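You operate a simulated robot arm through the tools that you are given. There is no shell and no other tool.

You are at the controls of a simulated robot arm. One attempt, no reset.

## Task
Set the elevator by its card and run it until caps pass MIN.
Fine: set gate and speed before switching on; switch off before the caps pass MAX.

Only the result counts: the job must be done as asked and must still hold three seconds after the hand-in. Knocking over, shifting, dropping, spilling or breaking anything else fails it. Lids that push on must go on centred and level and be pressed home; caps that screw on are set level and turned clockwise until they are tight.

## Robot
A 6-joint arm with a two-finger parallel gripper, fixed in place. Base frame: the origin is at the foot of the arm, x ahead of it, y to its left, z up. Readings come in m, degrees, newtons and seconds.
With the tool pointing down near the work surface it reaches from about 0.32 to 0.74 m from the base axis. Its first joint turns from -66.0 to 66.0 degrees. Payload 2.45 kg.
The tool frame sits at the grasp point between the pads (the TCP): z along the fingers, y along the line on which they close. The tips reach 0.024 m beyond it. The gripper opens to 0.068 m. The fingers are 0.017 m wide and 0.01 m thick; the gripper's body (0.04 by 0.07 m) begins 0.041 m behind the TCP.
Orientation is told as [roll, pitch, yaw] about the base's x, y, z axes, in that order, counted from this pose: with the fingers straight down and closing along the base's y, the tool's x points along the base's -x, its y along +y and its z along -z.

## Interface
- The arm moves only by the tool drive_tool. Its arguments are lists of equal length, an entry for each row: "travel": the shift along the tool's x, y, z in m, a list of three; "dr": the turn, a rotation vector about the tool's x, y, z in degrees, a list of three; "claw": the gripper command, from -1 (shut) to 1 (fully open), values between in proportion. In form: {"travel": [[tx, ty, tz], ...], "dr": [[rx, ry, rz], ...], "claw": [claw, ...]}. A call has 1 to 20 rows; each row shifts and turns the commanded pose from where the row before left it, along the tool's axes as they then stand. A row lasts 0.2 s, in which the tool goes at most 0.05 m and 8.6 degrees; a call with a longer step from one row to the next is refused whole, and so is a gripper value outside its range. A pose out of reach is approached as far as the arm can. The call stops where the force on the tool passes 40 N (or 10 N more than at its start, if that is more) or the arm is blocked; 0.2 s more then pass. The fingers move at their own pace (about 0.108 m/s each) and stop on an object; they squeeze with about 41 N. The grip force told is the motor's: it shows also when the fingers shut on nothing. Time passes only in rows, and 0.2 s behind the last, so rows that do not move let the fingers close. The reply holds the time, the measured pose of the TCP, the force on the tool along the base axes, the opening and the grip force, in the units named above and with some noise, with the torque about the TCP (base axes, N m) and any sound that the robot's microphone picked up.
- Cameras (640 x 400 px; columns grow to the right, rows downward): "scene" is fixed at [0.1787, 0.4423, 1.4585]; the picture's right is [-0.44, -0.90, 0.00], its down [-0.56, 0.28, -0.78] and it looks along [0.70, -0.34, -0.63] (base axes); focal length 263 px, centre (320, 200). "wrist" rides on the gripper at [0.084, 0.011, -0.075] in the tool frame; the picture's right is [-0.13, 0.99, 0.00], its down [-0.60, -0.08, -0.79] and it looks along [-0.79, -0.10, 0.61] (tool axes); focal length 251 px, centre (320, 200). There is no depth. A picture from a camera that has moved, and an enlarged one, comes with that camera's place and axes in the base frame and with its lens. The place of the scene camera against the robot may be out by one fixed shift of up to 0.012 m in any direction.
- capture(camera): a new picture of that camera. It takes no simulated time.
- inspect(camera, box): a new picture of the part [left, top, right, bottom] of that camera's present view, enlarged. It takes no simulated time.
- close_job(): hands the job in; it is judged then, once.

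Places have to be worked out from the pictures, the camera data and where the tool is seen. Open the gripper and draw the arm clear of the work before you hand the job in, unless the task says otherwise.

The tools are called by a JSON object that holds its "name" and its "arguments". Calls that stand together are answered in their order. drive_tool: Moves the arm, as the interface text tells. Its arguments: {"type":"object","properties":{"travel":{"type":"array","items":{"type":"array","items":{"type":"number"}}},"dr":{"type":"array","items":{"type":"array","items":{"type":"number"}}},"claw":{"type":"array","items":{"type":"number"}}},"required":["travel","dr","claw"]} The other tools are called the same way: capture (camera) takes a picture; inspect (camera, box) takes an enlarged picture of a part of a camera's view; close_job () hands the job in.

At the start:

```text
time_s: 0.0
tool_pos: [0.3539, 0.2524, 1.2983]
orientation: [0.0, 0.0, 0.0]
contact_force: [0.3, 0.6, -0.4]
wrist_torque: [0.02, 0.02, -0.03]
width: 0.0682
gripper_force: 0.1
```

scene: 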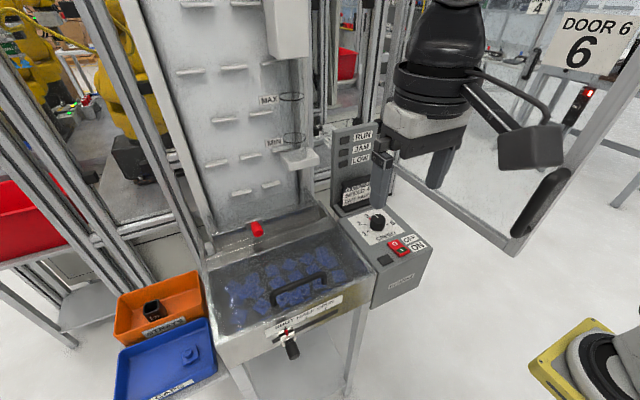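
wrist: 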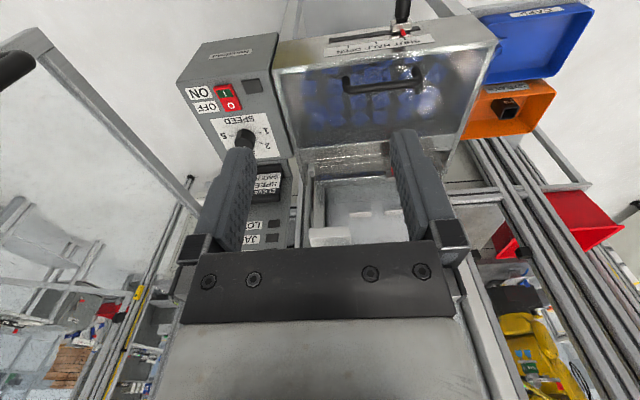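

I start by looking closer at the machine, its card, the dial, switch and gate.

{"name": "inspect", "arguments": {"camera": "scene", "box": [320, 120, 440, 210]}}

{"name": "inspect", "arguments": {"camera": "scene", "box": [340, 190, 440, 300]}}

{"name": "inspect", "arguments": {"camera": "scene", "box": [200, 200, 380, 370]}}

{"name": "inspect", "arguments": {"camera": "scene", "box": [100, 260, 240, 400]}}

{"name": "inspect", "arguments": {"camera": "scene", "box": [180, 0, 340, 210]}}

{"name": "inspect", "arguments": {"camera": "wrist", "box": [170, 30, 310, 250]}}

{"name": "inspect", "arguments": {"camera": "wrist", "box": [270, 0, 510, 150]}}

```text
4.44 times, centred on (380, 165) of scene
camera zoom: at [0.1787, 0.4423, 1.4585], right [-0.44, -0.9, 0.0], down [-0.56, 0.28, -0.78], along [0.7, -0.34, -0.63], focal length 1168 px, centre (53, 356)
```

zoom: 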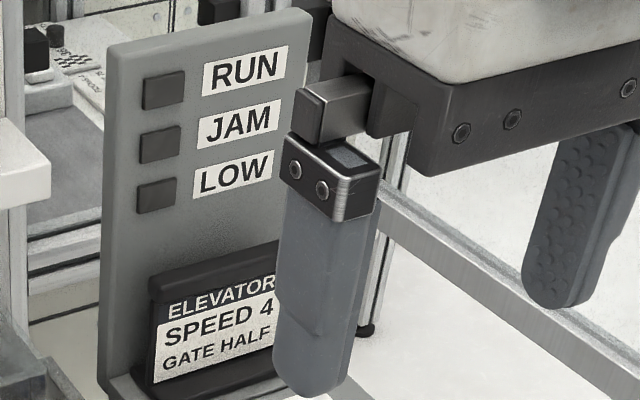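

```text
3.64 times, centred on (390, 245) of scene
camera zoom: at [0.1787, 0.4423, 1.4585], right [-0.44, -0.9, 0.0], down [-0.56, 0.28, -0.78], along [0.7, -0.34, -0.63], focal length 956 px, centre (66, 36)
```

zoom: 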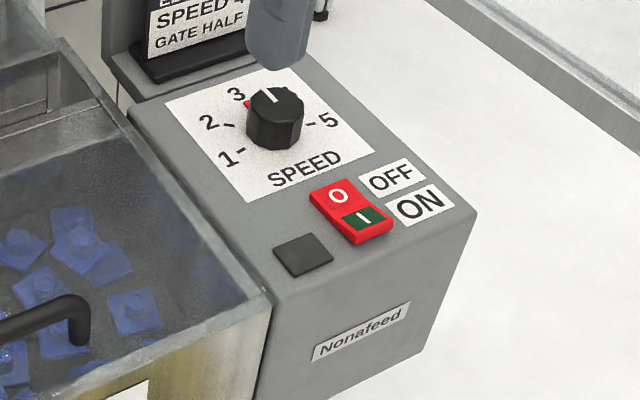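

```text
2.35 times, centred on (290, 285) of scene
camera zoom: at [0.1787, 0.4423, 1.4585], right [-0.44, -0.9, 0.0], down [-0.56, 0.28, -0.78], along [0.7, -0.34, -0.63], focal length 618 px, centre (391, 0)
```

zoom: 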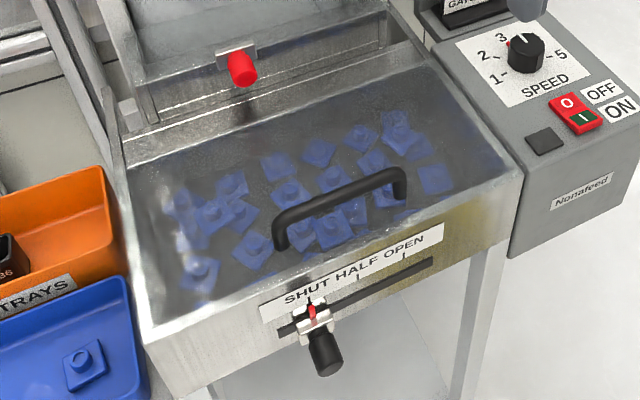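

```text
2.86 times, centred on (170, 330) of scene
camera zoom: at [0.1787, 0.4423, 1.4585], right [-0.44, -0.9, 0.0], down [-0.56, 0.28, -0.78], along [0.7, -0.34, -0.63], focal length 751 px, centre (749, -171)
```

zoom: 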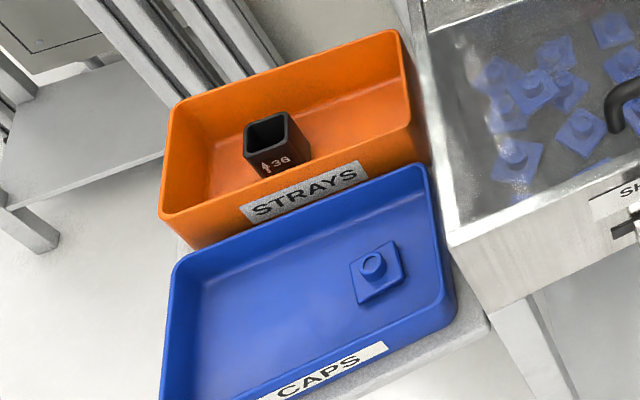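

```text
1.90 times, centred on (260, 105) of scene
camera zoom: at [0.1787, 0.4423, 1.4585], right [-0.44, -0.9, 0.0], down [-0.56, 0.28, -0.78], along [0.7, -0.34, -0.63], focal length 500 px, centre (434, 381)
```

zoom: 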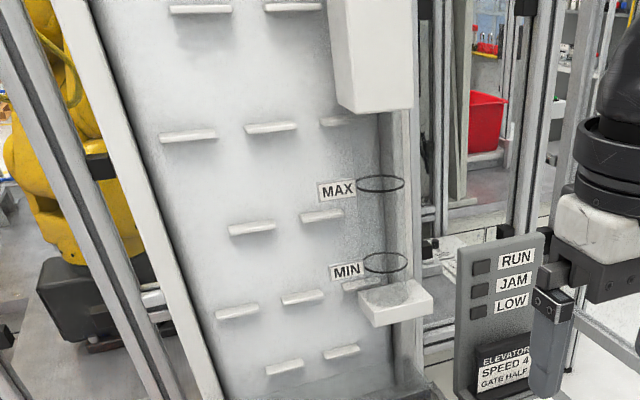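

```text
1.82 times, centred on (240, 140) of wrist
camera zoom: at [0.2697, 0.2648, 1.3728], right [0.13, 0.99, 0.0], down [0.6, -0.08, 0.79], along [0.79, -0.1, -0.61], focal length 457 px, centre (466, 309)
```

zoom: 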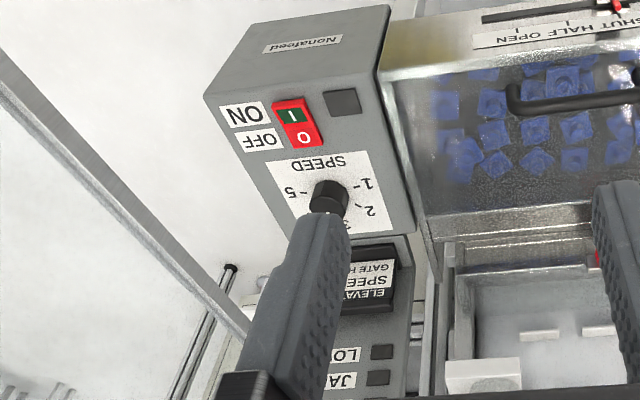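

```text
2.67 times, centred on (390, 75) of wrist
camera zoom: at [0.2697, 0.2648, 1.3728], right [0.13, 0.99, 0.0], down [0.6, -0.08, 0.79], along [0.79, -0.1, -0.61], focal length 670 px, centre (133, 533)
```

zoom: 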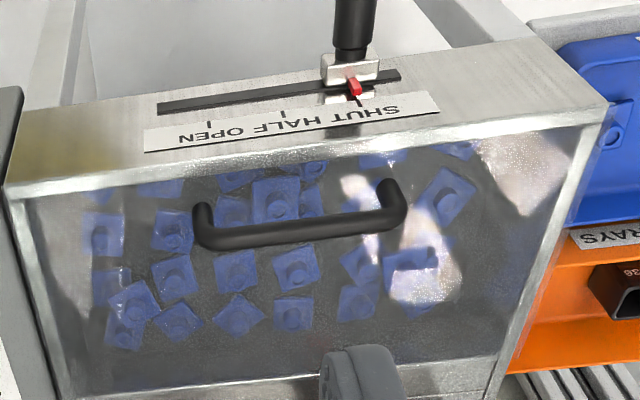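

The card seems to read "SPEED 4, GATE HALF", though a finger covers part of it. I place the knob at about (0.578, 0.075, 0.965), the switch at (0.481, 0.081, 0.97) and the gate slider at (0.465, 0.39, 0.85). I move towards the panel for a clearer look.

{"name": "drive_tool", "arguments": {"travel": [[-0.002, -0.029, 0.02], [-0.002, -0.029, 0.02], [-0.002, -0.029, 0.02], [-0.002, -0.029, 0.02], [-0.002, -0.029, 0.02], [-0.002, -0.029, 0.02]], "dr": [[0, 0, 0], [0, 0, 0], [0, 0, 0], [0, 0, 0], [0, 0, 0], [0, 0, 0]], "claw": [1, 1, 1, 1, 1, 1]}}

{"name": "capture", "arguments": {"camera": "wrist"}}

{"name": "capture", "arguments": {"camera": "scene"}}

```text
time_s: 1.4
tool_pos: [0.3662, 0.0784, 1.1806]
orientation: [0.0, 0.0, 0.0]
contact_force: [0.2, 0.4, -0.5]
wrist_torque: [0.01, -0.02, -0.02]
width: 0.068
gripper_force: 0.1
```

```text
taken
camera wrist: at [0.2806, 0.0894, 1.2545], right [0.13, 0.99, 0.0], down [0.6, -0.08, 0.79], along [0.79, -0.1, -0.61], focal length 251 px, centre (320, 200)
```

wrist: 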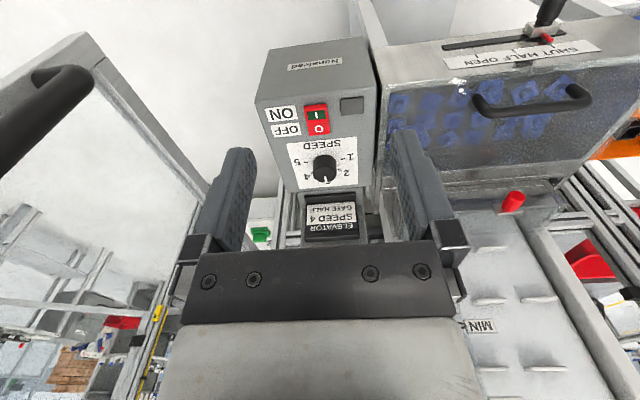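

```text
taken
```

scene: 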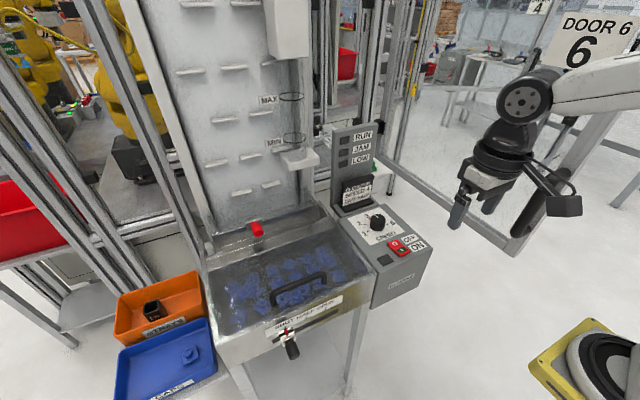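

The card is now clear of the fingers, so I zoom in on it, the knob and the gate.

{"name": "inspect", "arguments": {"camera": "scene", "box": [325, 115, 435, 205]}}

{"name": "inspect", "arguments": {"camera": "scene", "box": [345, 195, 435, 260]}}

{"name": "inspect", "arguments": {"camera": "wrist", "box": [240, 40, 400, 140]}}

{"name": "inspect", "arguments": {"camera": "wrist", "box": [270, 130, 400, 250]}}

{"name": "inspect", "arguments": {"camera": "wrist", "box": [420, 0, 640, 130]}}

{"name": "inspect", "arguments": {"camera": "scene", "box": [240, 280, 360, 370]}}

{"name": "inspect", "arguments": {"camera": "scene", "box": [240, 80, 340, 190]}}

```text
4.44 times, centred on (380, 160) of scene
camera zoom: at [0.1787, 0.4423, 1.4585], right [-0.44, -0.9, 0.0], down [-0.56, 0.28, -0.78], along [0.7, -0.34, -0.63], focal length 1168 px, centre (53, 378)
```

zoom: 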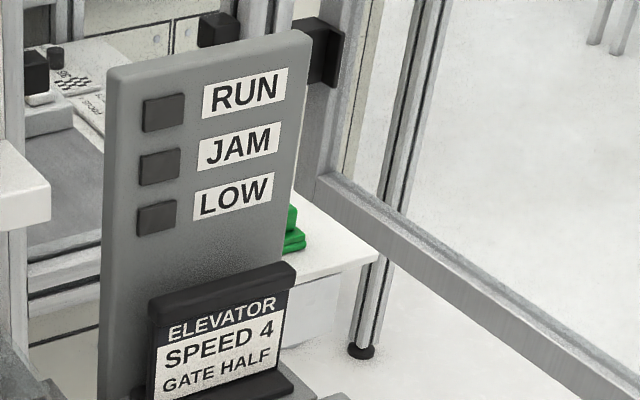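

```text
6.15 times, centred on (390, 228) of scene
camera zoom: at [0.1787, 0.4423, 1.4585], right [-0.44, -0.9, 0.0], down [-0.56, 0.28, -0.78], along [0.7, -0.34, -0.63], focal length 1617 px, centre (-111, 31)
```

zoom: 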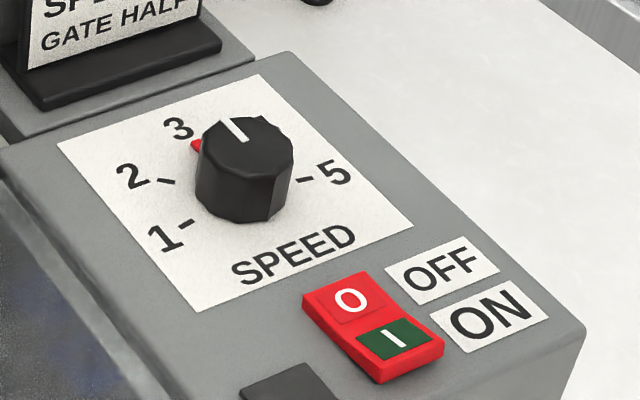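

```text
4.00 times, centred on (320, 90) of wrist
camera zoom: at [0.2806, 0.0894, 1.2545], right [0.13, 0.99, 0.0], down [0.6, -0.08, 0.79], along [0.79, -0.1, -0.61], focal length 1006 px, centre (320, 640)
```

zoom: 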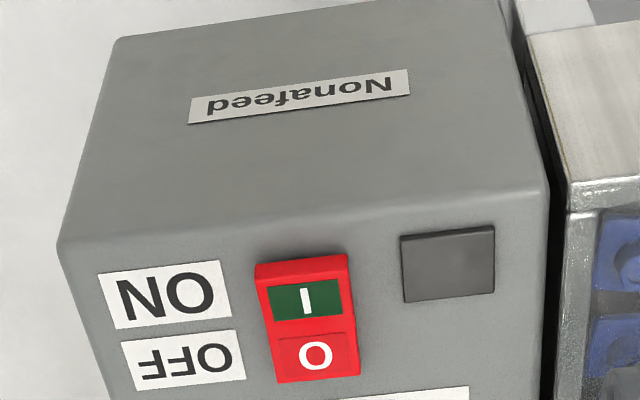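

```text
3.33 times, centred on (335, 190) of wrist
camera zoom: at [0.2806, 0.0894, 1.2545], right [0.13, 0.99, 0.0], down [0.6, -0.08, 0.79], along [0.79, -0.1, -0.61], focal length 838 px, centre (270, 233)
```

zoom: 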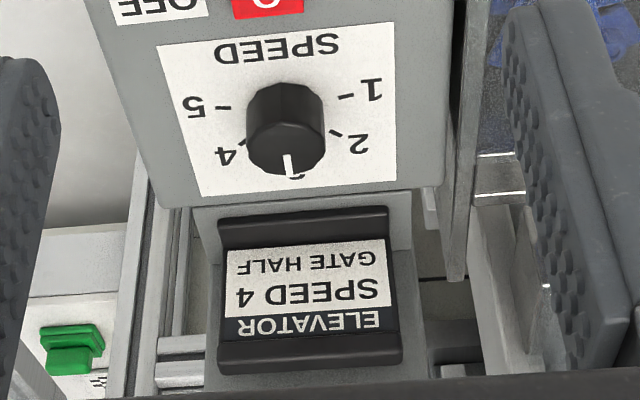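

```text
2.91 times, centred on (530, 65) of wrist
camera zoom: at [0.2806, 0.0894, 1.2545], right [0.13, 0.99, 0.0], down [0.6, -0.08, 0.79], along [0.79, -0.1, -0.61], focal length 731 px, centre (-291, 593)
```

zoom: 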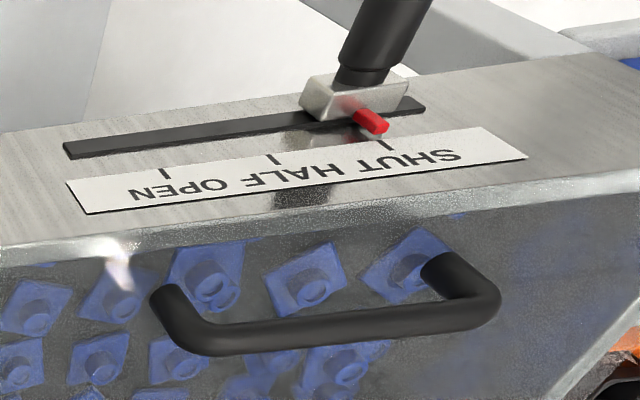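

```text
4.44 times, centred on (300, 325) of scene
camera zoom: at [0.1787, 0.4423, 1.4585], right [-0.44, -0.9, 0.0], down [-0.56, 0.28, -0.78], along [0.7, -0.34, -0.63], focal length 1168 px, centre (409, -356)
```

zoom: 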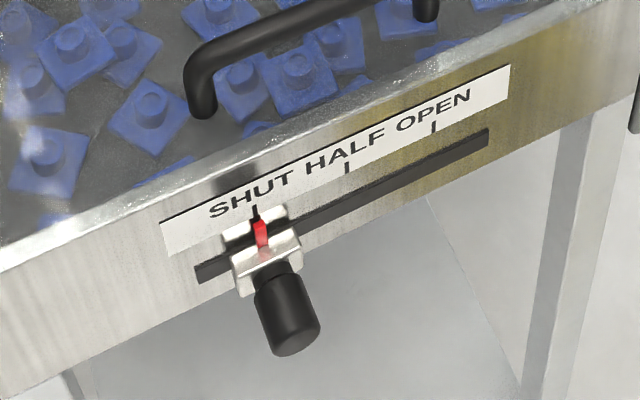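

```text
3.64 times, centred on (290, 135) of scene
camera zoom: at [0.1787, 0.4423, 1.4585], right [-0.44, -0.9, 0.0], down [-0.56, 0.28, -0.78], along [0.7, -0.34, -0.63], focal length 956 px, centre (429, 436)
```

zoom: 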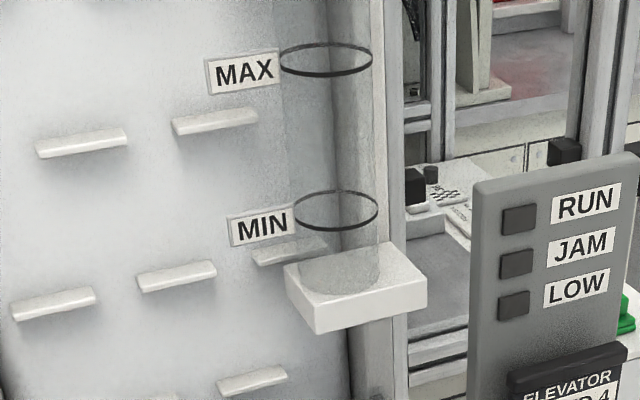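

The card reads SPEED 4, GATE HALF. The dial stands at 3 and the gate at SHUT. I do the gate first and move to a viewing position in front of its lever.

{"name": "drive_tool", "arguments": {"travel": [[0, 0.039, 0.018], [0, 0.039, 0.018], [0, 0.039, 0.018], [0, 0.039, 0.018], [0, 0.039, 0.018], [0, 0.039, 0.018], [0, 0.039, 0.018], [0, 0.039, 0.018]], "dr": [[0, 0, 0], [0, 0, 0], [0, 0, 0], [0, 0, 0], [0, 0, 0], [0, 0, 0], [0, 0, 0], [0, 0, 0]], "claw": [1, 1, 1, 1, 1, 1, 1, 1]}}

{"name": "capture", "arguments": {"camera": "wrist"}}

{"name": "capture", "arguments": {"camera": "scene"}}

```text
time_s: 3.2
tool_pos: [0.366, 0.3906, 1.0335]
orientation: [0.0, 0.0, -0.1]
contact_force: [-0.1, 0.7, 0.6]
wrist_torque: [-0.02, -0.02, 0.02]
width: 0.0681
gripper_force: 0.0
```

```text
taken
camera wrist: at [0.2814, 0.4025, 1.1082], right [0.13, 0.99, 0.0], down [0.6, -0.08, 0.79], along [0.79, -0.1, -0.61], focal length 251 px, centre (320, 200)
```

wrist: 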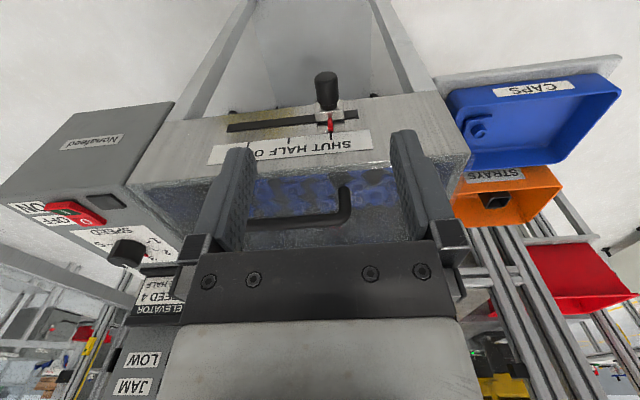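

```text
taken
```

scene: 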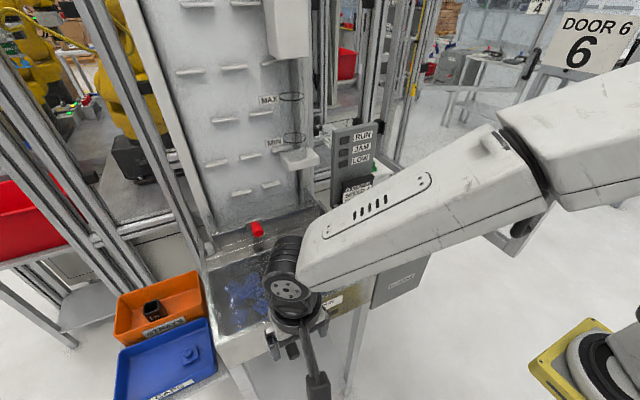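

The lever is well in view. I zoom in to locate the handle's axis and the ticks.

{"name": "inspect", "arguments": {"camera": "wrist", "box": [200, 50, 400, 175]}}

{"name": "inspect", "arguments": {"camera": "scene", "box": [230, 230, 380, 400]}}

```text
3.20 times, centred on (300, 112) of wrist
camera zoom: at [0.2814, 0.4025, 1.1082], right [0.13, 0.99, 0.0], down [0.6, -0.08, 0.79], along [0.79, -0.1, -0.61], focal length 805 px, centre (384, 480)
```

zoom: 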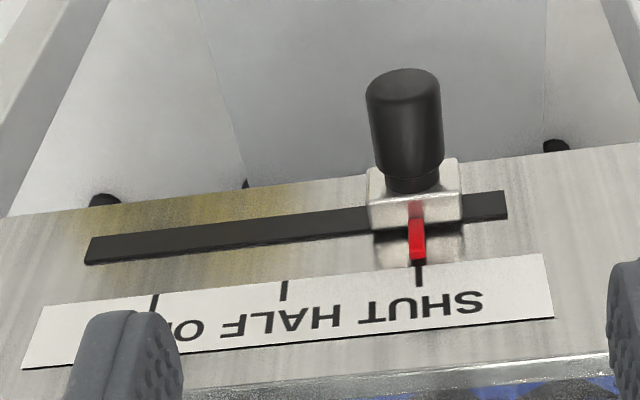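

```text
2.35 times, centred on (305, 315) of scene
camera zoom: at [0.1787, 0.4423, 1.4585], right [-0.44, -0.9, 0.0], down [-0.56, 0.28, -0.78], along [0.7, -0.34, -0.63], focal length 618 px, centre (355, -71)
```

zoom: 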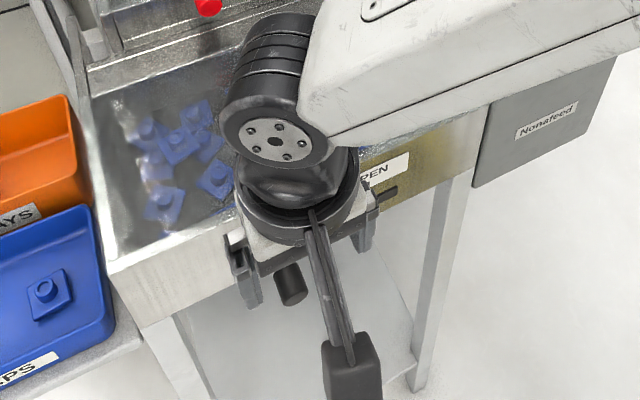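

The handle lies along -x at about y 0.392, z 0.84, x 0.413–0.45, roughly 24 mm in diameter. The HALF tick is about 0.049 m towards -y. I move to just above the handle.

{"name": "drive_tool", "arguments": {"travel": [[-0.0145, 0.0003, 0.03], [-0.0145, 0.0003, 0.03], [-0.0145, 0.0003, 0.03], [-0.0145, 0.0003, 0.03]], "dr": [[0, 0, 0], [0, 0, 0], [0, 0, 0], [0, 0, 0]], "claw": [1, 1, 1, 1]}}

{"name": "capture", "arguments": {"camera": "wrist"}}

{"name": "inspect", "arguments": {"camera": "scene", "box": [210, 220, 370, 400]}}

```text
time_s: 4.2
tool_pos: [0.4266, 0.3917, 0.916]
orientation: [0.0, 0.0, 0.0]
contact_force: [-0.4, 0.3, 0.1]
wrist_torque: [0.01, 0.0, 0.0]
width: 0.0679
gripper_force: 0.0
```

```text
taken
camera wrist: at [0.3404, 0.4038, 0.9896], right [0.13, 0.99, 0.0], down [0.6, -0.08, 0.79], along [0.79, -0.1, -0.61], focal length 251 px, centre (320, 200)
```

wrist: 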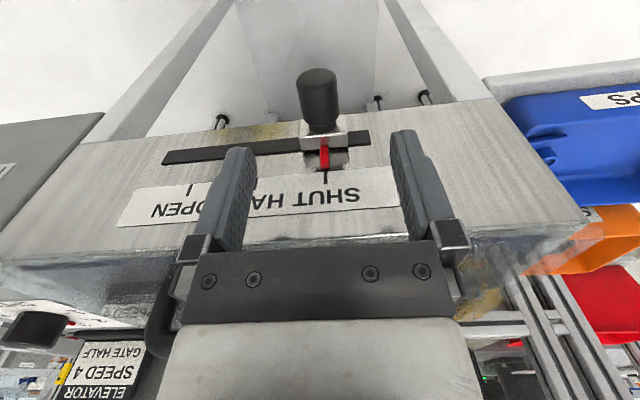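

```text
2.22 times, centred on (290, 310) of scene
camera zoom: at [0.1787, 0.4423, 1.4585], right [-0.44, -0.9, 0.0], down [-0.56, 0.28, -0.78], along [0.7, -0.34, -0.63], focal length 584 px, centre (387, -44)
```

zoom: 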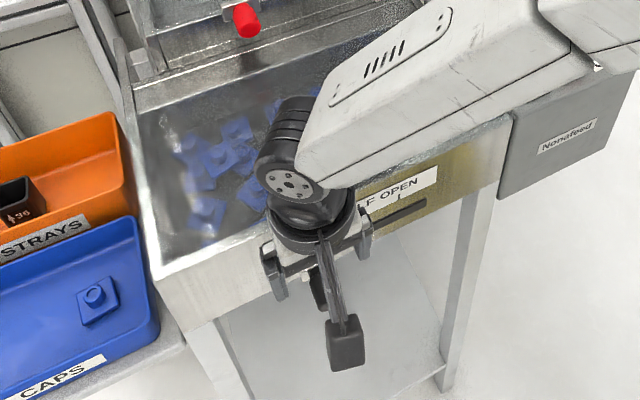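

The geometry agrees with the first estimate. I descend slowly straddling the handle, watching the force.

{"name": "drive_tool", "arguments": {"travel": [[0.0005, 0.0002, 0.014], [0.0005, 0.0002, 0.014], [0.0005, 0.0002, 0.014], [0.0005, 0.0002, 0.014], [0.0, 0.0002, 0.014]], "dr": [[0, 0, 0], [0, 0, 0], [0, 0, 0], [0, 0, 0], [0, 0, 0]], "claw": [1, 1, 1, 1, 1]}}

{"name": "capture", "arguments": {"camera": "wrist"}}

{"name": "inspect", "arguments": {"camera": "scene", "box": [210, 220, 370, 400]}}

```text
time_s: 5.4
tool_pos: [0.424, 0.392, 0.8457]
orientation: [0.0, 0.0, 0.1]
contact_force: [0.5, -0.3, 0.8]
wrist_torque: [0.0, -0.01, -0.03]
width: 0.0681
gripper_force: 0.0
```

```text
taken
camera wrist: at [0.3387, 0.4043, 0.9192], right [0.13, 0.99, 0.0], down [0.6, -0.08, 0.79], along [0.79, -0.1, -0.61], focal length 251 px, centre (320, 200)
```

wrist: 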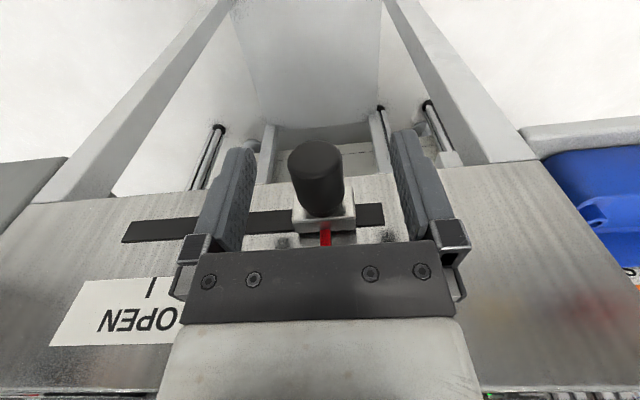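

```text
2.22 times, centred on (290, 310) of scene
camera zoom: at [0.1787, 0.4423, 1.4585], right [-0.44, -0.9, 0.0], down [-0.56, 0.28, -0.78], along [0.7, -0.34, -0.63], focal length 584 px, centre (387, -44)
```

zoom: 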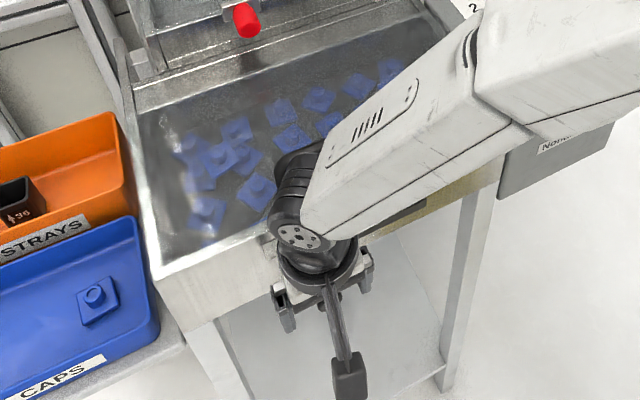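

The handle sits between the fingers. I close the gripper on it without moving.

{"name": "drive_tool", "arguments": {"travel": [[0, 0, 0], [0, 0, 0], [0, 0, 0]], "dr": [[0, 0, 0], [0, 0, 0], [0, 0, 0]], "claw": [0, -0.5, -1]}}

{"name": "capture", "arguments": {"camera": "wrist"}}

```text
time_s: 6.2
tool_pos: [0.4231, 0.3895, 0.8438]
orientation: [-0.2, 0.0, 0.0]
contact_force: [3.0, -18.4, 5.5]
wrist_torque: [-0.28, 0.31, 0.15]
width: 0.0255
gripper_force: 40.7
```

```text
taken
camera wrist: at [0.3388, 0.4024, 0.9189], right [0.13, 0.99, 0.0], down [0.61, -0.08, 0.79], along [0.79, -0.1, -0.61], focal length 251 px, centre (320, 200)
```

wrist: 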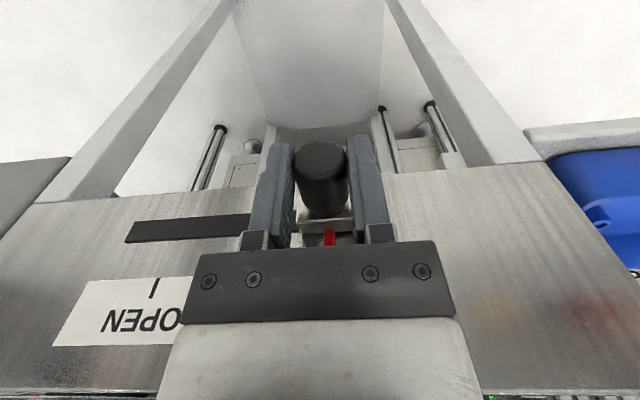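

I have the lever; it settled at y≈0.3895. I slide it towards -y by about 0.05.

{"name": "drive_tool", "arguments": {"travel": [[0, -0.01, 0], [0, -0.01, 0], [0, -0.01, 0], [0, -0.01, 0], [0, -0.01, 0], [0, 0, 0]], "dr": [[0, 0, 0], [0, 0, 0], [0, 0, 0], [0, 0, 0], [0, 0, 0], [0, 0, 0]], "claw": [-1, -1, -1, -1, -1, -1]}}

{"name": "capture", "arguments": {"camera": "wrist"}}

{"name": "inspect", "arguments": {"camera": "scene", "box": [210, 220, 370, 400]}}

```text
time_s: 7.6
tool_pos: [0.4241, 0.3424, 0.8444]
orientation: [-0.1, 0.0, 0.0]
contact_force: [9.6, -1.2, -7.6]
wrist_torque: [-0.02, 0.56, 0.21]
width: 0.0256
gripper_force: 40.4
```

```text
taken
camera wrist: at [0.3385, 0.3551, 0.9189], right [0.13, 0.99, 0.0], down [0.6, -0.08, 0.79], along [0.79, -0.1, -0.61], focal length 251 px, centre (320, 200)
```

wrist: 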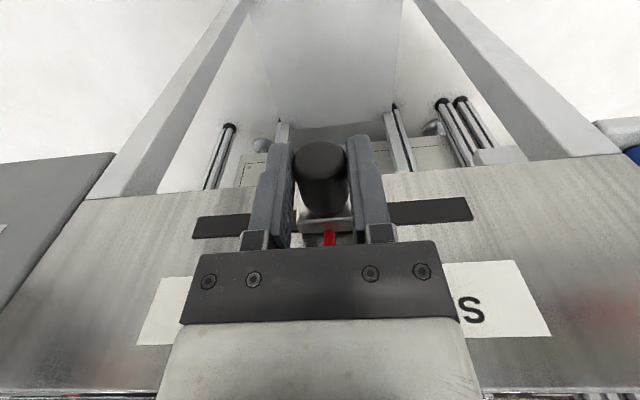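

```text
2.22 times, centred on (290, 310) of scene
camera zoom: at [0.1791, 0.4423, 1.4585], right [-0.44, -0.9, 0.0], down [-0.56, 0.28, -0.78], along [0.7, -0.34, -0.63], focal length 584 px, centre (387, -44)
```

zoom: 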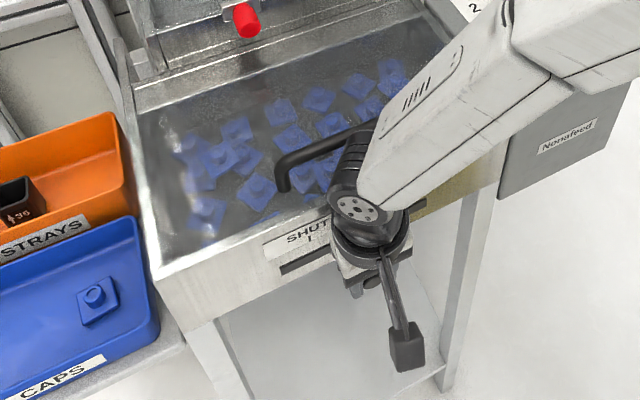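

It moved 0.047 m and is about 2 mm short of the spacing I measured. I nudge it a little further, open, and rise to look.

{"name": "drive_tool", "arguments": {"travel": [[0, -0.0023, 0], [0, 0, 0], [0, 0, 0], [0, 0, 0], [0, 0, -0.015], [0, 0, -0.03], [0, 0, -0.03], [0.02, 0, -0.03]], "dr": [[0, 0, 0], [0, 0, 0], [0, 0, 0], [0, 0, 0], [0, 0, 0], [0, 0, 0], [0, 0, 0], [0, 0, 0]], "claw": [-1, -1, 0.5, 1, 1, 1, 1, 1]}}

{"name": "inspect", "arguments": {"camera": "wrist", "box": [220, 70, 420, 195]}}

{"name": "inspect", "arguments": {"camera": "scene", "box": [210, 220, 370, 400]}}

```text
time_s: 9.4
tool_pos: [0.4031, 0.34, 0.9485]
orientation: [0.0, 0.0, -0.1]
contact_force: [-0.2, 0.6, 0.4]
wrist_torque: [0.0, 0.03, -0.02]
width: 0.0681
gripper_force: 0.0
```

```text
3.20 times, centred on (320, 132) of wrist
camera zoom: at [0.3177, 0.3523, 1.0224], right [0.13, 0.99, 0.0], down [0.6, -0.08, 0.79], along [0.79, -0.1, -0.61], focal length 805 px, centre (320, 416)
```

zoom: 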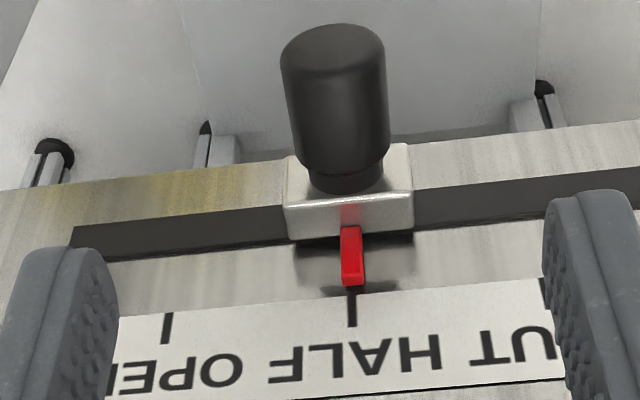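

```text
2.22 times, centred on (290, 310) of scene
camera zoom: at [0.1787, 0.4423, 1.4586], right [-0.44, -0.9, 0.0], down [-0.56, 0.28, -0.78], along [0.7, -0.34, -0.63], focal length 584 px, centre (387, -44)
```

zoom: 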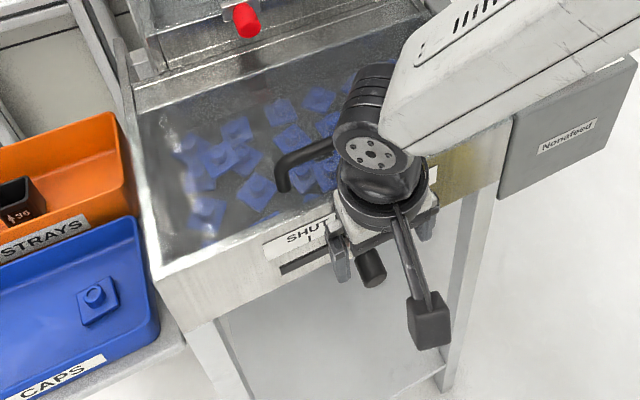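

The pointer lines up with the HALF tick. Next is the knob: I rise, travel over, and look at it from closer.

{"name": "drive_tool", "arguments": {"travel": [[0, 0, -0.04], [0, 0, -0.04], [0, 0, -0.04], [-0.0115, -0.034, 0], [-0.0115, -0.034, 0], [-0.0115, -0.034, 0], [-0.0115, -0.034, 0], [-0.0115, -0.034, 0], [-0.0115, -0.034, 0], [-0.0115, -0.034, 0], [-0.0115, -0.034, 0]], "dr": [[0, 0, 0], [0, 0, 0], [0, 0, 0], [0, 0, 0], [0, 0, 0], [0, 0, 0], [0, 0, 0], [0, 0, 0], [0, 0, 0], [0, 0, 0], [0, 0, 0]], "claw": [1, 1, 1, 1, 1, 1, 1, 1, 1, 1, 1]}}

{"name": "capture", "arguments": {"camera": "wrist"}}

{"name": "inspect", "arguments": {"camera": "wrist", "box": [220, 70, 420, 250]}}

{"name": "capture", "arguments": {"camera": "scene"}}

```text
time_s: 11.8
tool_pos: [0.4947, 0.0683, 1.0687]
orientation: [0.0, 0.0, 0.1]
contact_force: [0.2, -0.3, -0.8]
wrist_torque: [0.0, 0.02, 0.02]
width: 0.0679
gripper_force: 0.2
```

```text
taken
camera wrist: at [0.4098, 0.0808, 1.1428], right [0.13, 0.99, 0.0], down [0.6, -0.08, 0.79], along [0.79, -0.1, -0.61], focal length 251 px, centre (320, 200)
```

wrist: 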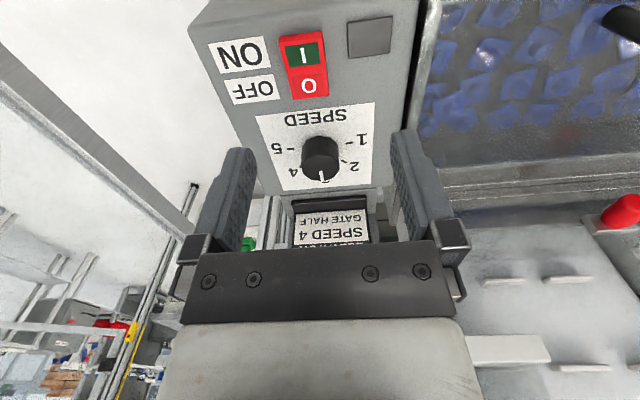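

```text
2.22 times, centred on (320, 160) of wrist
camera zoom: at [0.4098, 0.0808, 1.1428], right [0.13, 0.99, 0.0], down [0.6, -0.08, 0.79], along [0.79, -0.1, -0.61], focal length 559 px, centre (320, 289)
```

zoom: 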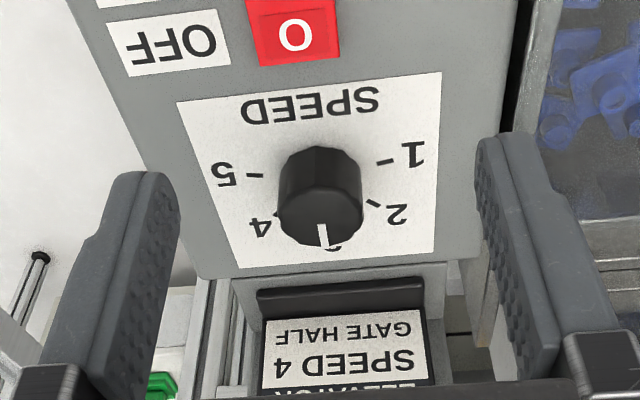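

```text
taken
```

scene: 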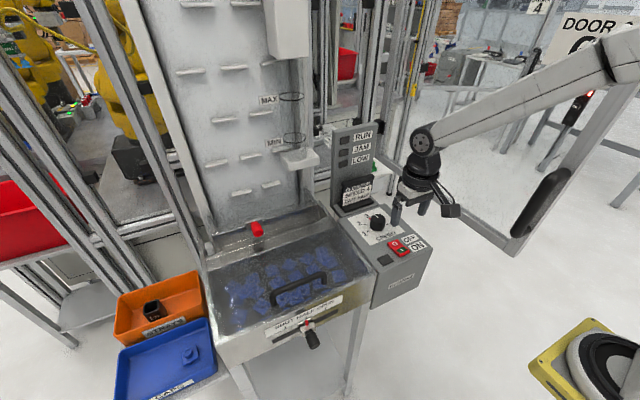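

The panel is level at z≈0.917. The knob centre comes out at (0.607, 0.056) with its top at z≈0.946 and a diameter near 42 mm; the ticks are about 50° apart. I move above the knob.

{"name": "drive_tool", "arguments": {"travel": [[-0.028, -0.003, 0.0], [-0.028, -0.003, 0.01], [-0.028, -0.003, 0.02], [-0.028, -0.003, 0.03], [0, 0, 0.015]], "dr": [[0, 0, 0], [0, 0, 0], [0, 0, 0], [0, 0, 0], [0, 0, 0]], "claw": [1, 1, 1, 1, 1]}}

{"name": "capture", "arguments": {"camera": "wrist"}}

{"name": "inspect", "arguments": {"camera": "scene", "box": [330, 140, 470, 260]}}

```text
time_s: 13.0
tool_pos: [0.6081, 0.0576, 0.9938]
orientation: [0.0, -0.1, -0.1]
contact_force: [-0.6, -0.2, -0.1]
wrist_torque: [0.02, -0.02, 0.01]
width: 0.0678
gripper_force: 0.1
```

```text
taken
camera wrist: at [0.5214, 0.0691, 1.0682], right [0.13, 0.99, 0.0], down [0.6, -0.08, 0.79], along [0.79, -0.1, -0.61], focal length 251 px, centre (320, 200)
```

wrist: 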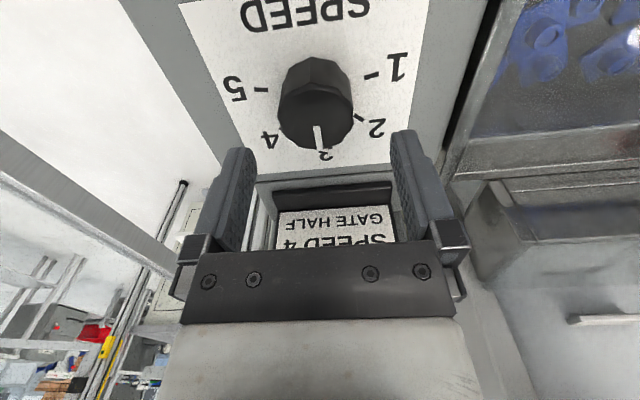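

```text
3.33 times, centred on (400, 200) of scene
camera zoom: at [0.1787, 0.4423, 1.4585], right [-0.44, -0.9, 0.0], down [-0.56, 0.28, -0.78], along [0.7, -0.34, -0.63], focal length 876 px, centre (53, 200)
```

zoom: 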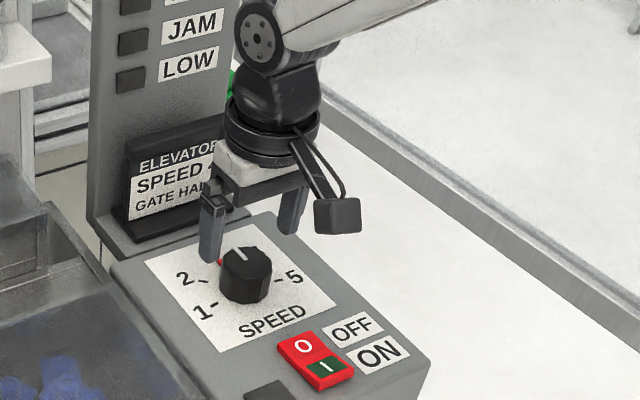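

The knob is centred under the tool to within about 1 mm. I descend around it and close.

{"name": "drive_tool", "arguments": {"travel": [[0.0005, -0.0003, 0.012], [0.0005, -0.0003, 0.012], [0, 0, 0.012], [0, 0, 0.01], [0, 0, 0], [0, 0, 0], [0, 0, 0]], "dr": [[0, 0, 0], [0, 0, 0], [0, 0, 0], [0, 0, 0], [0, 0, 0], [0, 0, 0], [0, 0, 0]], "claw": [1, 1, 1, 1, 0.5, 0, -1]}}

{"name": "capture", "arguments": {"camera": "wrist"}}

{"name": "inspect", "arguments": {"camera": "scene", "box": [330, 140, 470, 260]}}

```text
time_s: 14.6
tool_pos: [0.6057, 0.055, 0.9477]
orientation: [0.0, 0.0, 0.1]
contact_force: [0.8, -15.5, -0.6]
wrist_torque: [0.2, -0.16, 0.05]
width: 0.042
gripper_force: 45.0
```

```text
taken
camera wrist: at [0.5199, 0.0672, 1.0223], right [0.13, 0.99, 0.0], down [0.6, -0.08, 0.79], along [0.79, -0.1, -0.61], focal length 251 px, centre (320, 200)
```

wrist: 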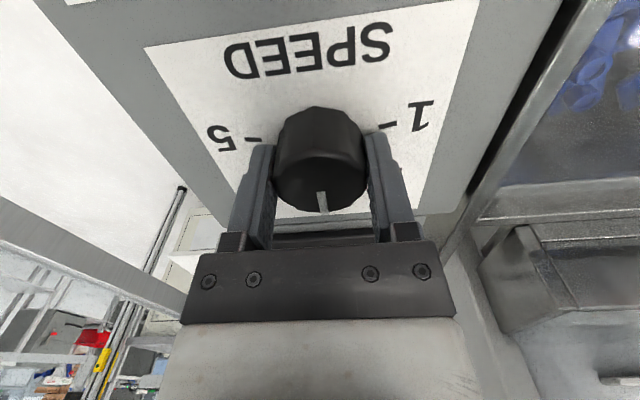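

```text
3.33 times, centred on (400, 200) of scene
camera zoom: at [0.1787, 0.4418, 1.4587], right [-0.44, -0.9, 0.0], down [-0.56, 0.28, -0.78], along [0.7, -0.34, -0.63], focal length 876 px, centre (53, 200)
```

zoom: 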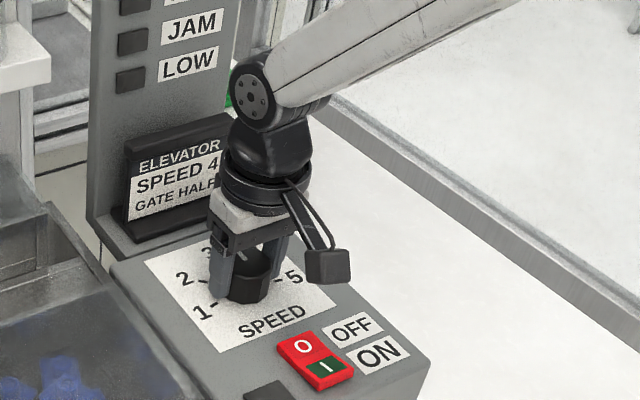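

The grip on the knob is good. I ease the 2 mm y offset, then turn clockwise, seen from above, by 50° towards 4.

{"name": "drive_tool", "arguments": {"travel": [[0, -0.0017, 0], [0, 0, 0], [0, 0, 0], [0, 0, 0], [0, 0, 0], [0, 0, 0], [0, 0, 0], [0, 0, 0], [0, 0, 0]], "dr": [[0, 0, 0], [0, 0, 7], [0, 0, 7], [0, 0, 7], [0, 0, 7], [0, 0, 7], [0, 0, 7], [0, 0, 8], [0, 0, 0]], "claw": [-1, -1, -1, -1, -1, -1, -1, -1, -1]}}

{"name": "capture", "arguments": {"camera": "wrist"}}

{"name": "inspect", "arguments": {"camera": "scene", "box": [330, 140, 470, 260]}}

```text
time_s: 16.6
tool_pos: [0.6058, 0.0545, 0.9465]
orientation: [-0.2, 0.0, -50.2]
contact_force: [-4.1, -2.7, -6.4]
wrist_torque: [1.37, 0.07, 0.0]
width: 0.0416
gripper_force: 45.1
```

```text
taken
camera wrist: at [0.5586, 0.1275, 1.0224], right [0.84, 0.54, 0.0], down [0.33, -0.51, 0.79], along [0.42, -0.67, -0.61], focal length 251 px, centre (320, 200)
```

wrist: 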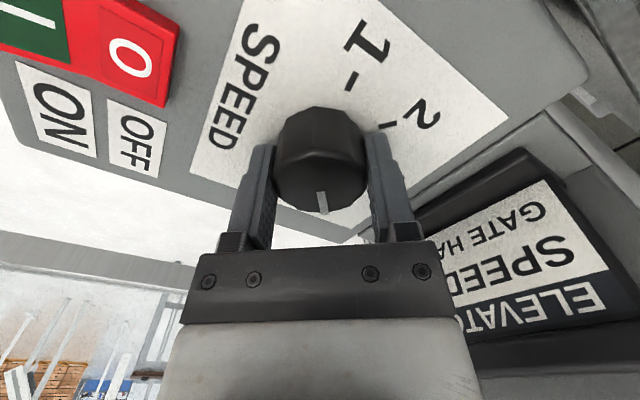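

```text
3.33 times, centred on (400, 200) of scene
camera zoom: at [0.1787, 0.4422, 1.4586], right [-0.44, -0.9, 0.0], down [-0.56, 0.28, -0.78], along [0.7, -0.34, -0.63], focal length 876 px, centre (53, 200)
```

zoom: 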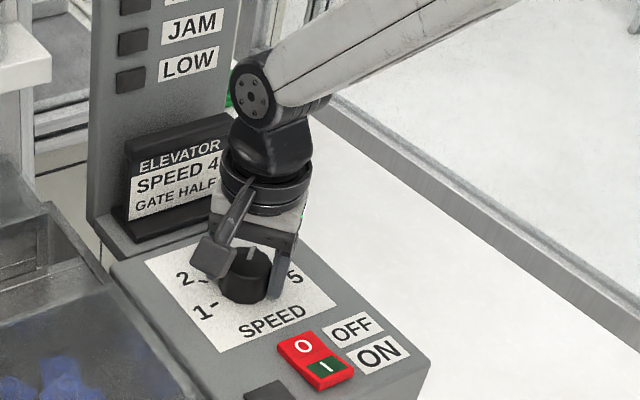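

The knob turned with the gripper. I open, rise straight up, and check the pointer.

{"name": "drive_tool", "arguments": {"travel": [[0, 0, 0], [0, 0, 0], [0, 0, 0], [0, 0, -0.02], [0, 0, -0.03], [0, 0, -0.03]], "dr": [[0, 0, 0], [0, 0, 0], [0, 0, 0], [0, 0, 0], [0, 0, 0], [0, 0, 0]], "claw": [0, 1, 1, 1, 1, 1]}}

{"name": "capture", "arguments": {"camera": "wrist"}}

{"name": "inspect", "arguments": {"camera": "scene", "box": [345, 195, 435, 260]}}

```text
time_s: 18.0
tool_pos: [0.6049, 0.0532, 1.0284]
orientation: [0.1, -0.1, -50.0]
contact_force: [-0.5, 0.4, -0.2]
wrist_torque: [0.0, -0.02, 0.01]
width: 0.0681
gripper_force: 0.2
```

```text
taken
camera wrist: at [0.5579, 0.1255, 1.1028], right [0.84, 0.54, 0.0], down [0.33, -0.51, 0.79], along [0.43, -0.67, -0.61], focal length 251 px, centre (320, 200)
```

wrist: 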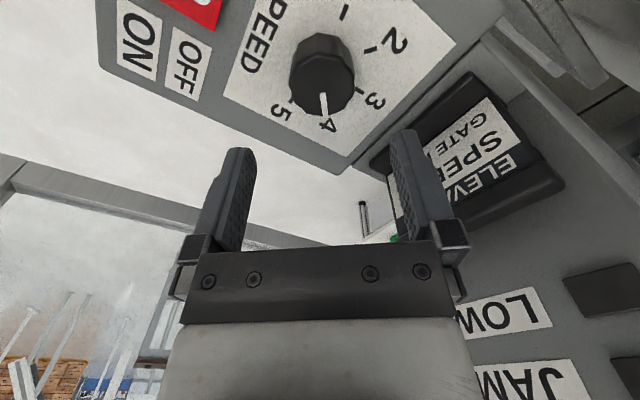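

```text
6.15 times, centred on (390, 228) of scene
camera zoom: at [0.1787, 0.4423, 1.4585], right [-0.44, -0.9, 0.0], down [-0.56, 0.28, -0.78], along [0.7, -0.34, -0.63], focal length 1617 px, centre (-111, 31)
```

zoom: 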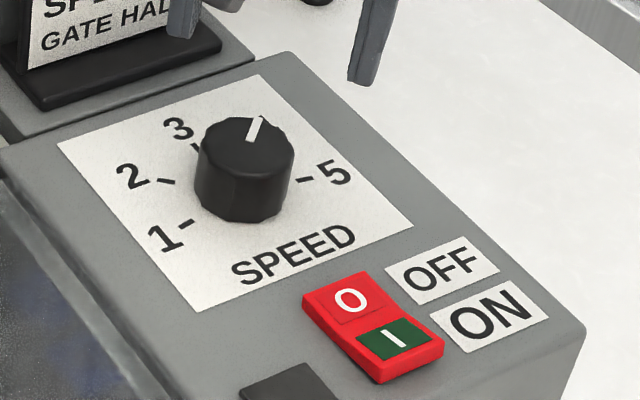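

The red pointer has left 3 and the line points at 4. I zoom in to check how exact that is.

{"name": "inspect", "arguments": {"camera": "wrist", "box": [240, 10, 430, 160]}}

```text
2.67 times, centred on (335, 85) of wrist
camera zoom: at [0.5579, 0.1255, 1.1028], right [0.84, 0.54, 0.0], down [0.33, -0.51, 0.79], along [0.43, -0.67, -0.61], focal length 670 px, centre (280, 507)
```

zoom: 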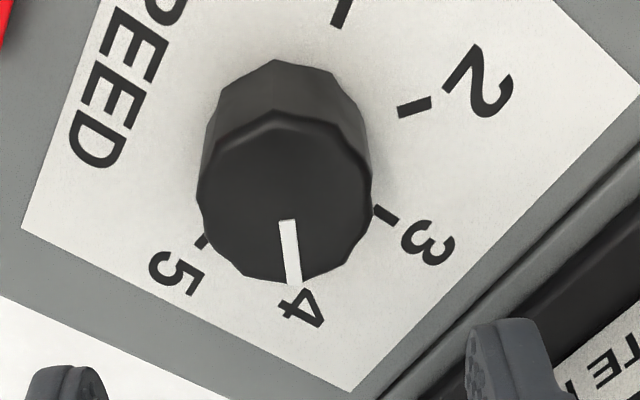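

The line measures about -50.7°, which is on the tick for 4. Now I prepare for the switch: rotate back, close the fingers, and move above the "I" end at about (0.494, 0.057).

{"name": "drive_tool", "arguments": {"travel": [[0, 0, 0], [0, 0, 0], [0, 0, 0], [0, 0, 0], [0, 0, 0], [0, 0, 0], [0.028, 0.001, 0.005], [0.028, 0.001, 0.01], [0.028, 0.001, 0.01], [0.027, 0.001, 0.018]], "dr": [[0, 0, -8.3], [0, 0, -8.3], [0, 0, -8.3], [0, 0, -8.3], [0, 0, -8.4], [0, 0, -8.4], [0, 0, 0], [0, 0, 0], [0, 0, 0], [0, 0, 0]], "claw": [1, 0.5, 0, -0.5, -1, -1, -1, -1, -1, -1]}}

{"name": "capture", "arguments": {"camera": "wrist"}}

{"name": "capture", "arguments": {"camera": "scene"}}

{"name": "inspect", "arguments": {"camera": "scene", "box": [345, 190, 455, 270]}}

```text
time_s: 20.2
tool_pos: [0.4955, 0.0582, 0.9882]
orientation: [0.0, 0.1, 0.1]
contact_force: [0.2, 0.6, 1.1]
wrist_torque: [0.01, 0.01, 0.0]
width: 0.0
gripper_force: 23.2
```

```text
taken
camera wrist: at [0.4103, 0.0699, 1.061], right [0.13, 0.99, 0.0], down [0.6, -0.08, 0.79], along [0.79, -0.1, -0.61], focal length 251 px, centre (320, 200)
```

wrist: 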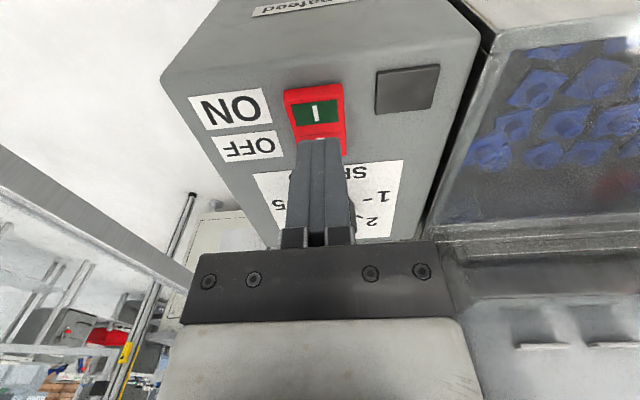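

```text
taken
```

scene: 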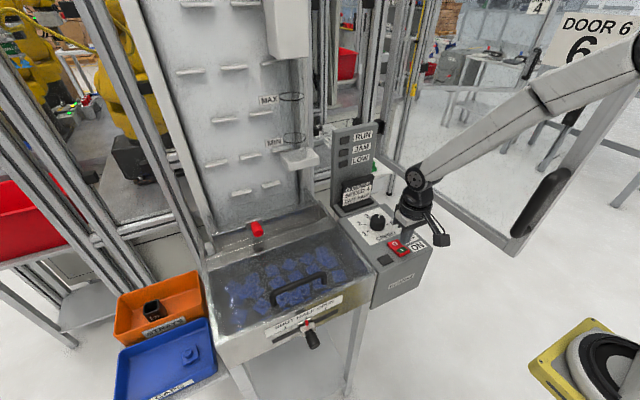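

```text
5.00 times, centred on (400, 230) of scene
camera zoom: at [0.1787, 0.4423, 1.4585], right [-0.44, -0.9, 0.0], down [-0.56, 0.28, -0.78], along [0.7, -0.34, -0.63], focal length 1314 px, centre (-80, 50)
```

zoom: 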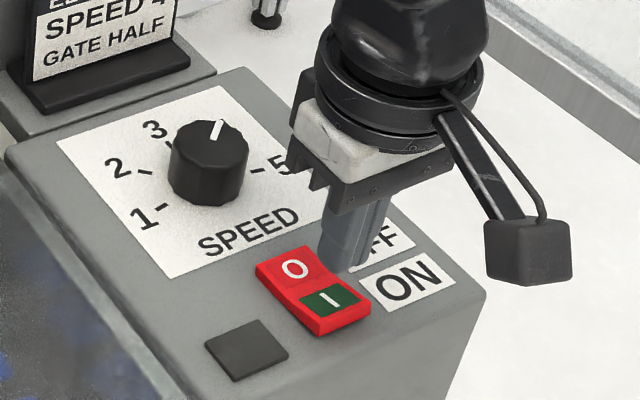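

The I end is confirmed at about (0.494, 0.0575). I lower to just above the rocker.

{"name": "drive_tool", "arguments": {"travel": [[0.0025, -0.0007, 0.01], [0, 0, 0.01], [0, 0, 0.006]], "dr": [[0, 0, 0], [0, 0, 0], [0, 0, 0]], "claw": [-1, -1, -1]}}

{"name": "inspect", "arguments": {"camera": "scene", "box": [345, 190, 455, 270]}}

{"name": "capture", "arguments": {"camera": "wrist"}}

```text
time_s: 21.0
tool_pos: [0.4926, 0.0579, 0.9599]
orientation: [-0.1, 0.0, 0.0]
contact_force: [-0.6, 0.9, -0.2]
wrist_torque: [0.01, -0.01, -0.03]
width: 0.0
gripper_force: 23.5
```

```text
5.00 times, centred on (400, 230) of scene
camera zoom: at [0.1787, 0.4423, 1.4585], right [-0.44, -0.9, 0.0], down [-0.56, 0.28, -0.78], along [0.7, -0.34, -0.63], focal length 1314 px, centre (-80, 50)
```

zoom: 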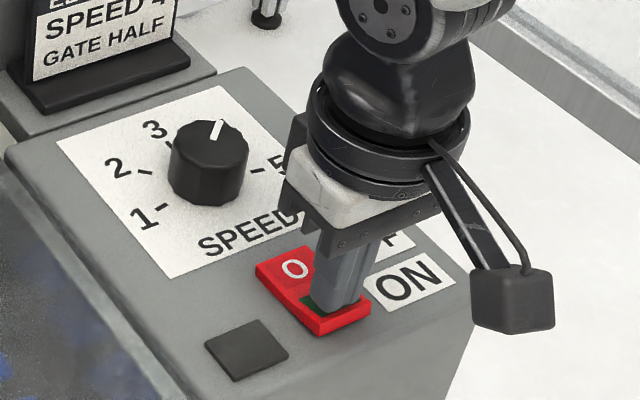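

```text
taken
camera wrist: at [0.4081, 0.0701, 1.0342], right [0.13, 0.99, 0.0], down [0.6, -0.08, 0.79], along [0.79, -0.1, -0.61], focal length 251 px, centre (320, 200)
```

wrist: 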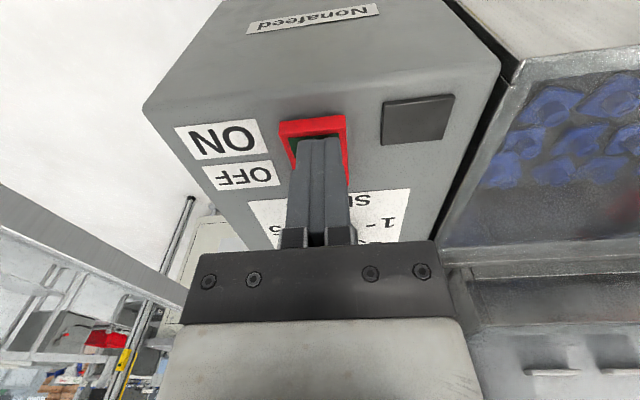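

The tips sit just above the I face. I press down in small steps.

{"name": "drive_tool", "arguments": {"travel": [[0, 0, 0.003], [0, 0, 0.003], [0, 0, 0.003]], "dr": [[0, 0, 0], [0, 0, 0], [0, 0, 0]], "claw": [-1, -1, -1]}}

{"name": "capture", "arguments": {"camera": "scene"}}

```text
time_s: 22.0
tool_pos: [0.4926, 0.0577, 0.9526]
orientation: [0.0, -0.1, 0.0]
contact_force: [-5.2, 0.5, 10.2]
wrist_torque: [0.02, 0.04, -0.01]
width: 0.0
gripper_force: 23.3
stopped in row 3: the force on the tool passed its limit at 42 N (the readings are from after the stop); the commanded pose is now the measured one
```

```text
taken
```

scene: 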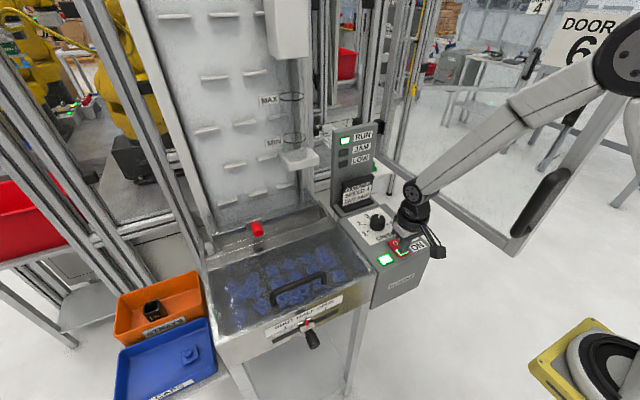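

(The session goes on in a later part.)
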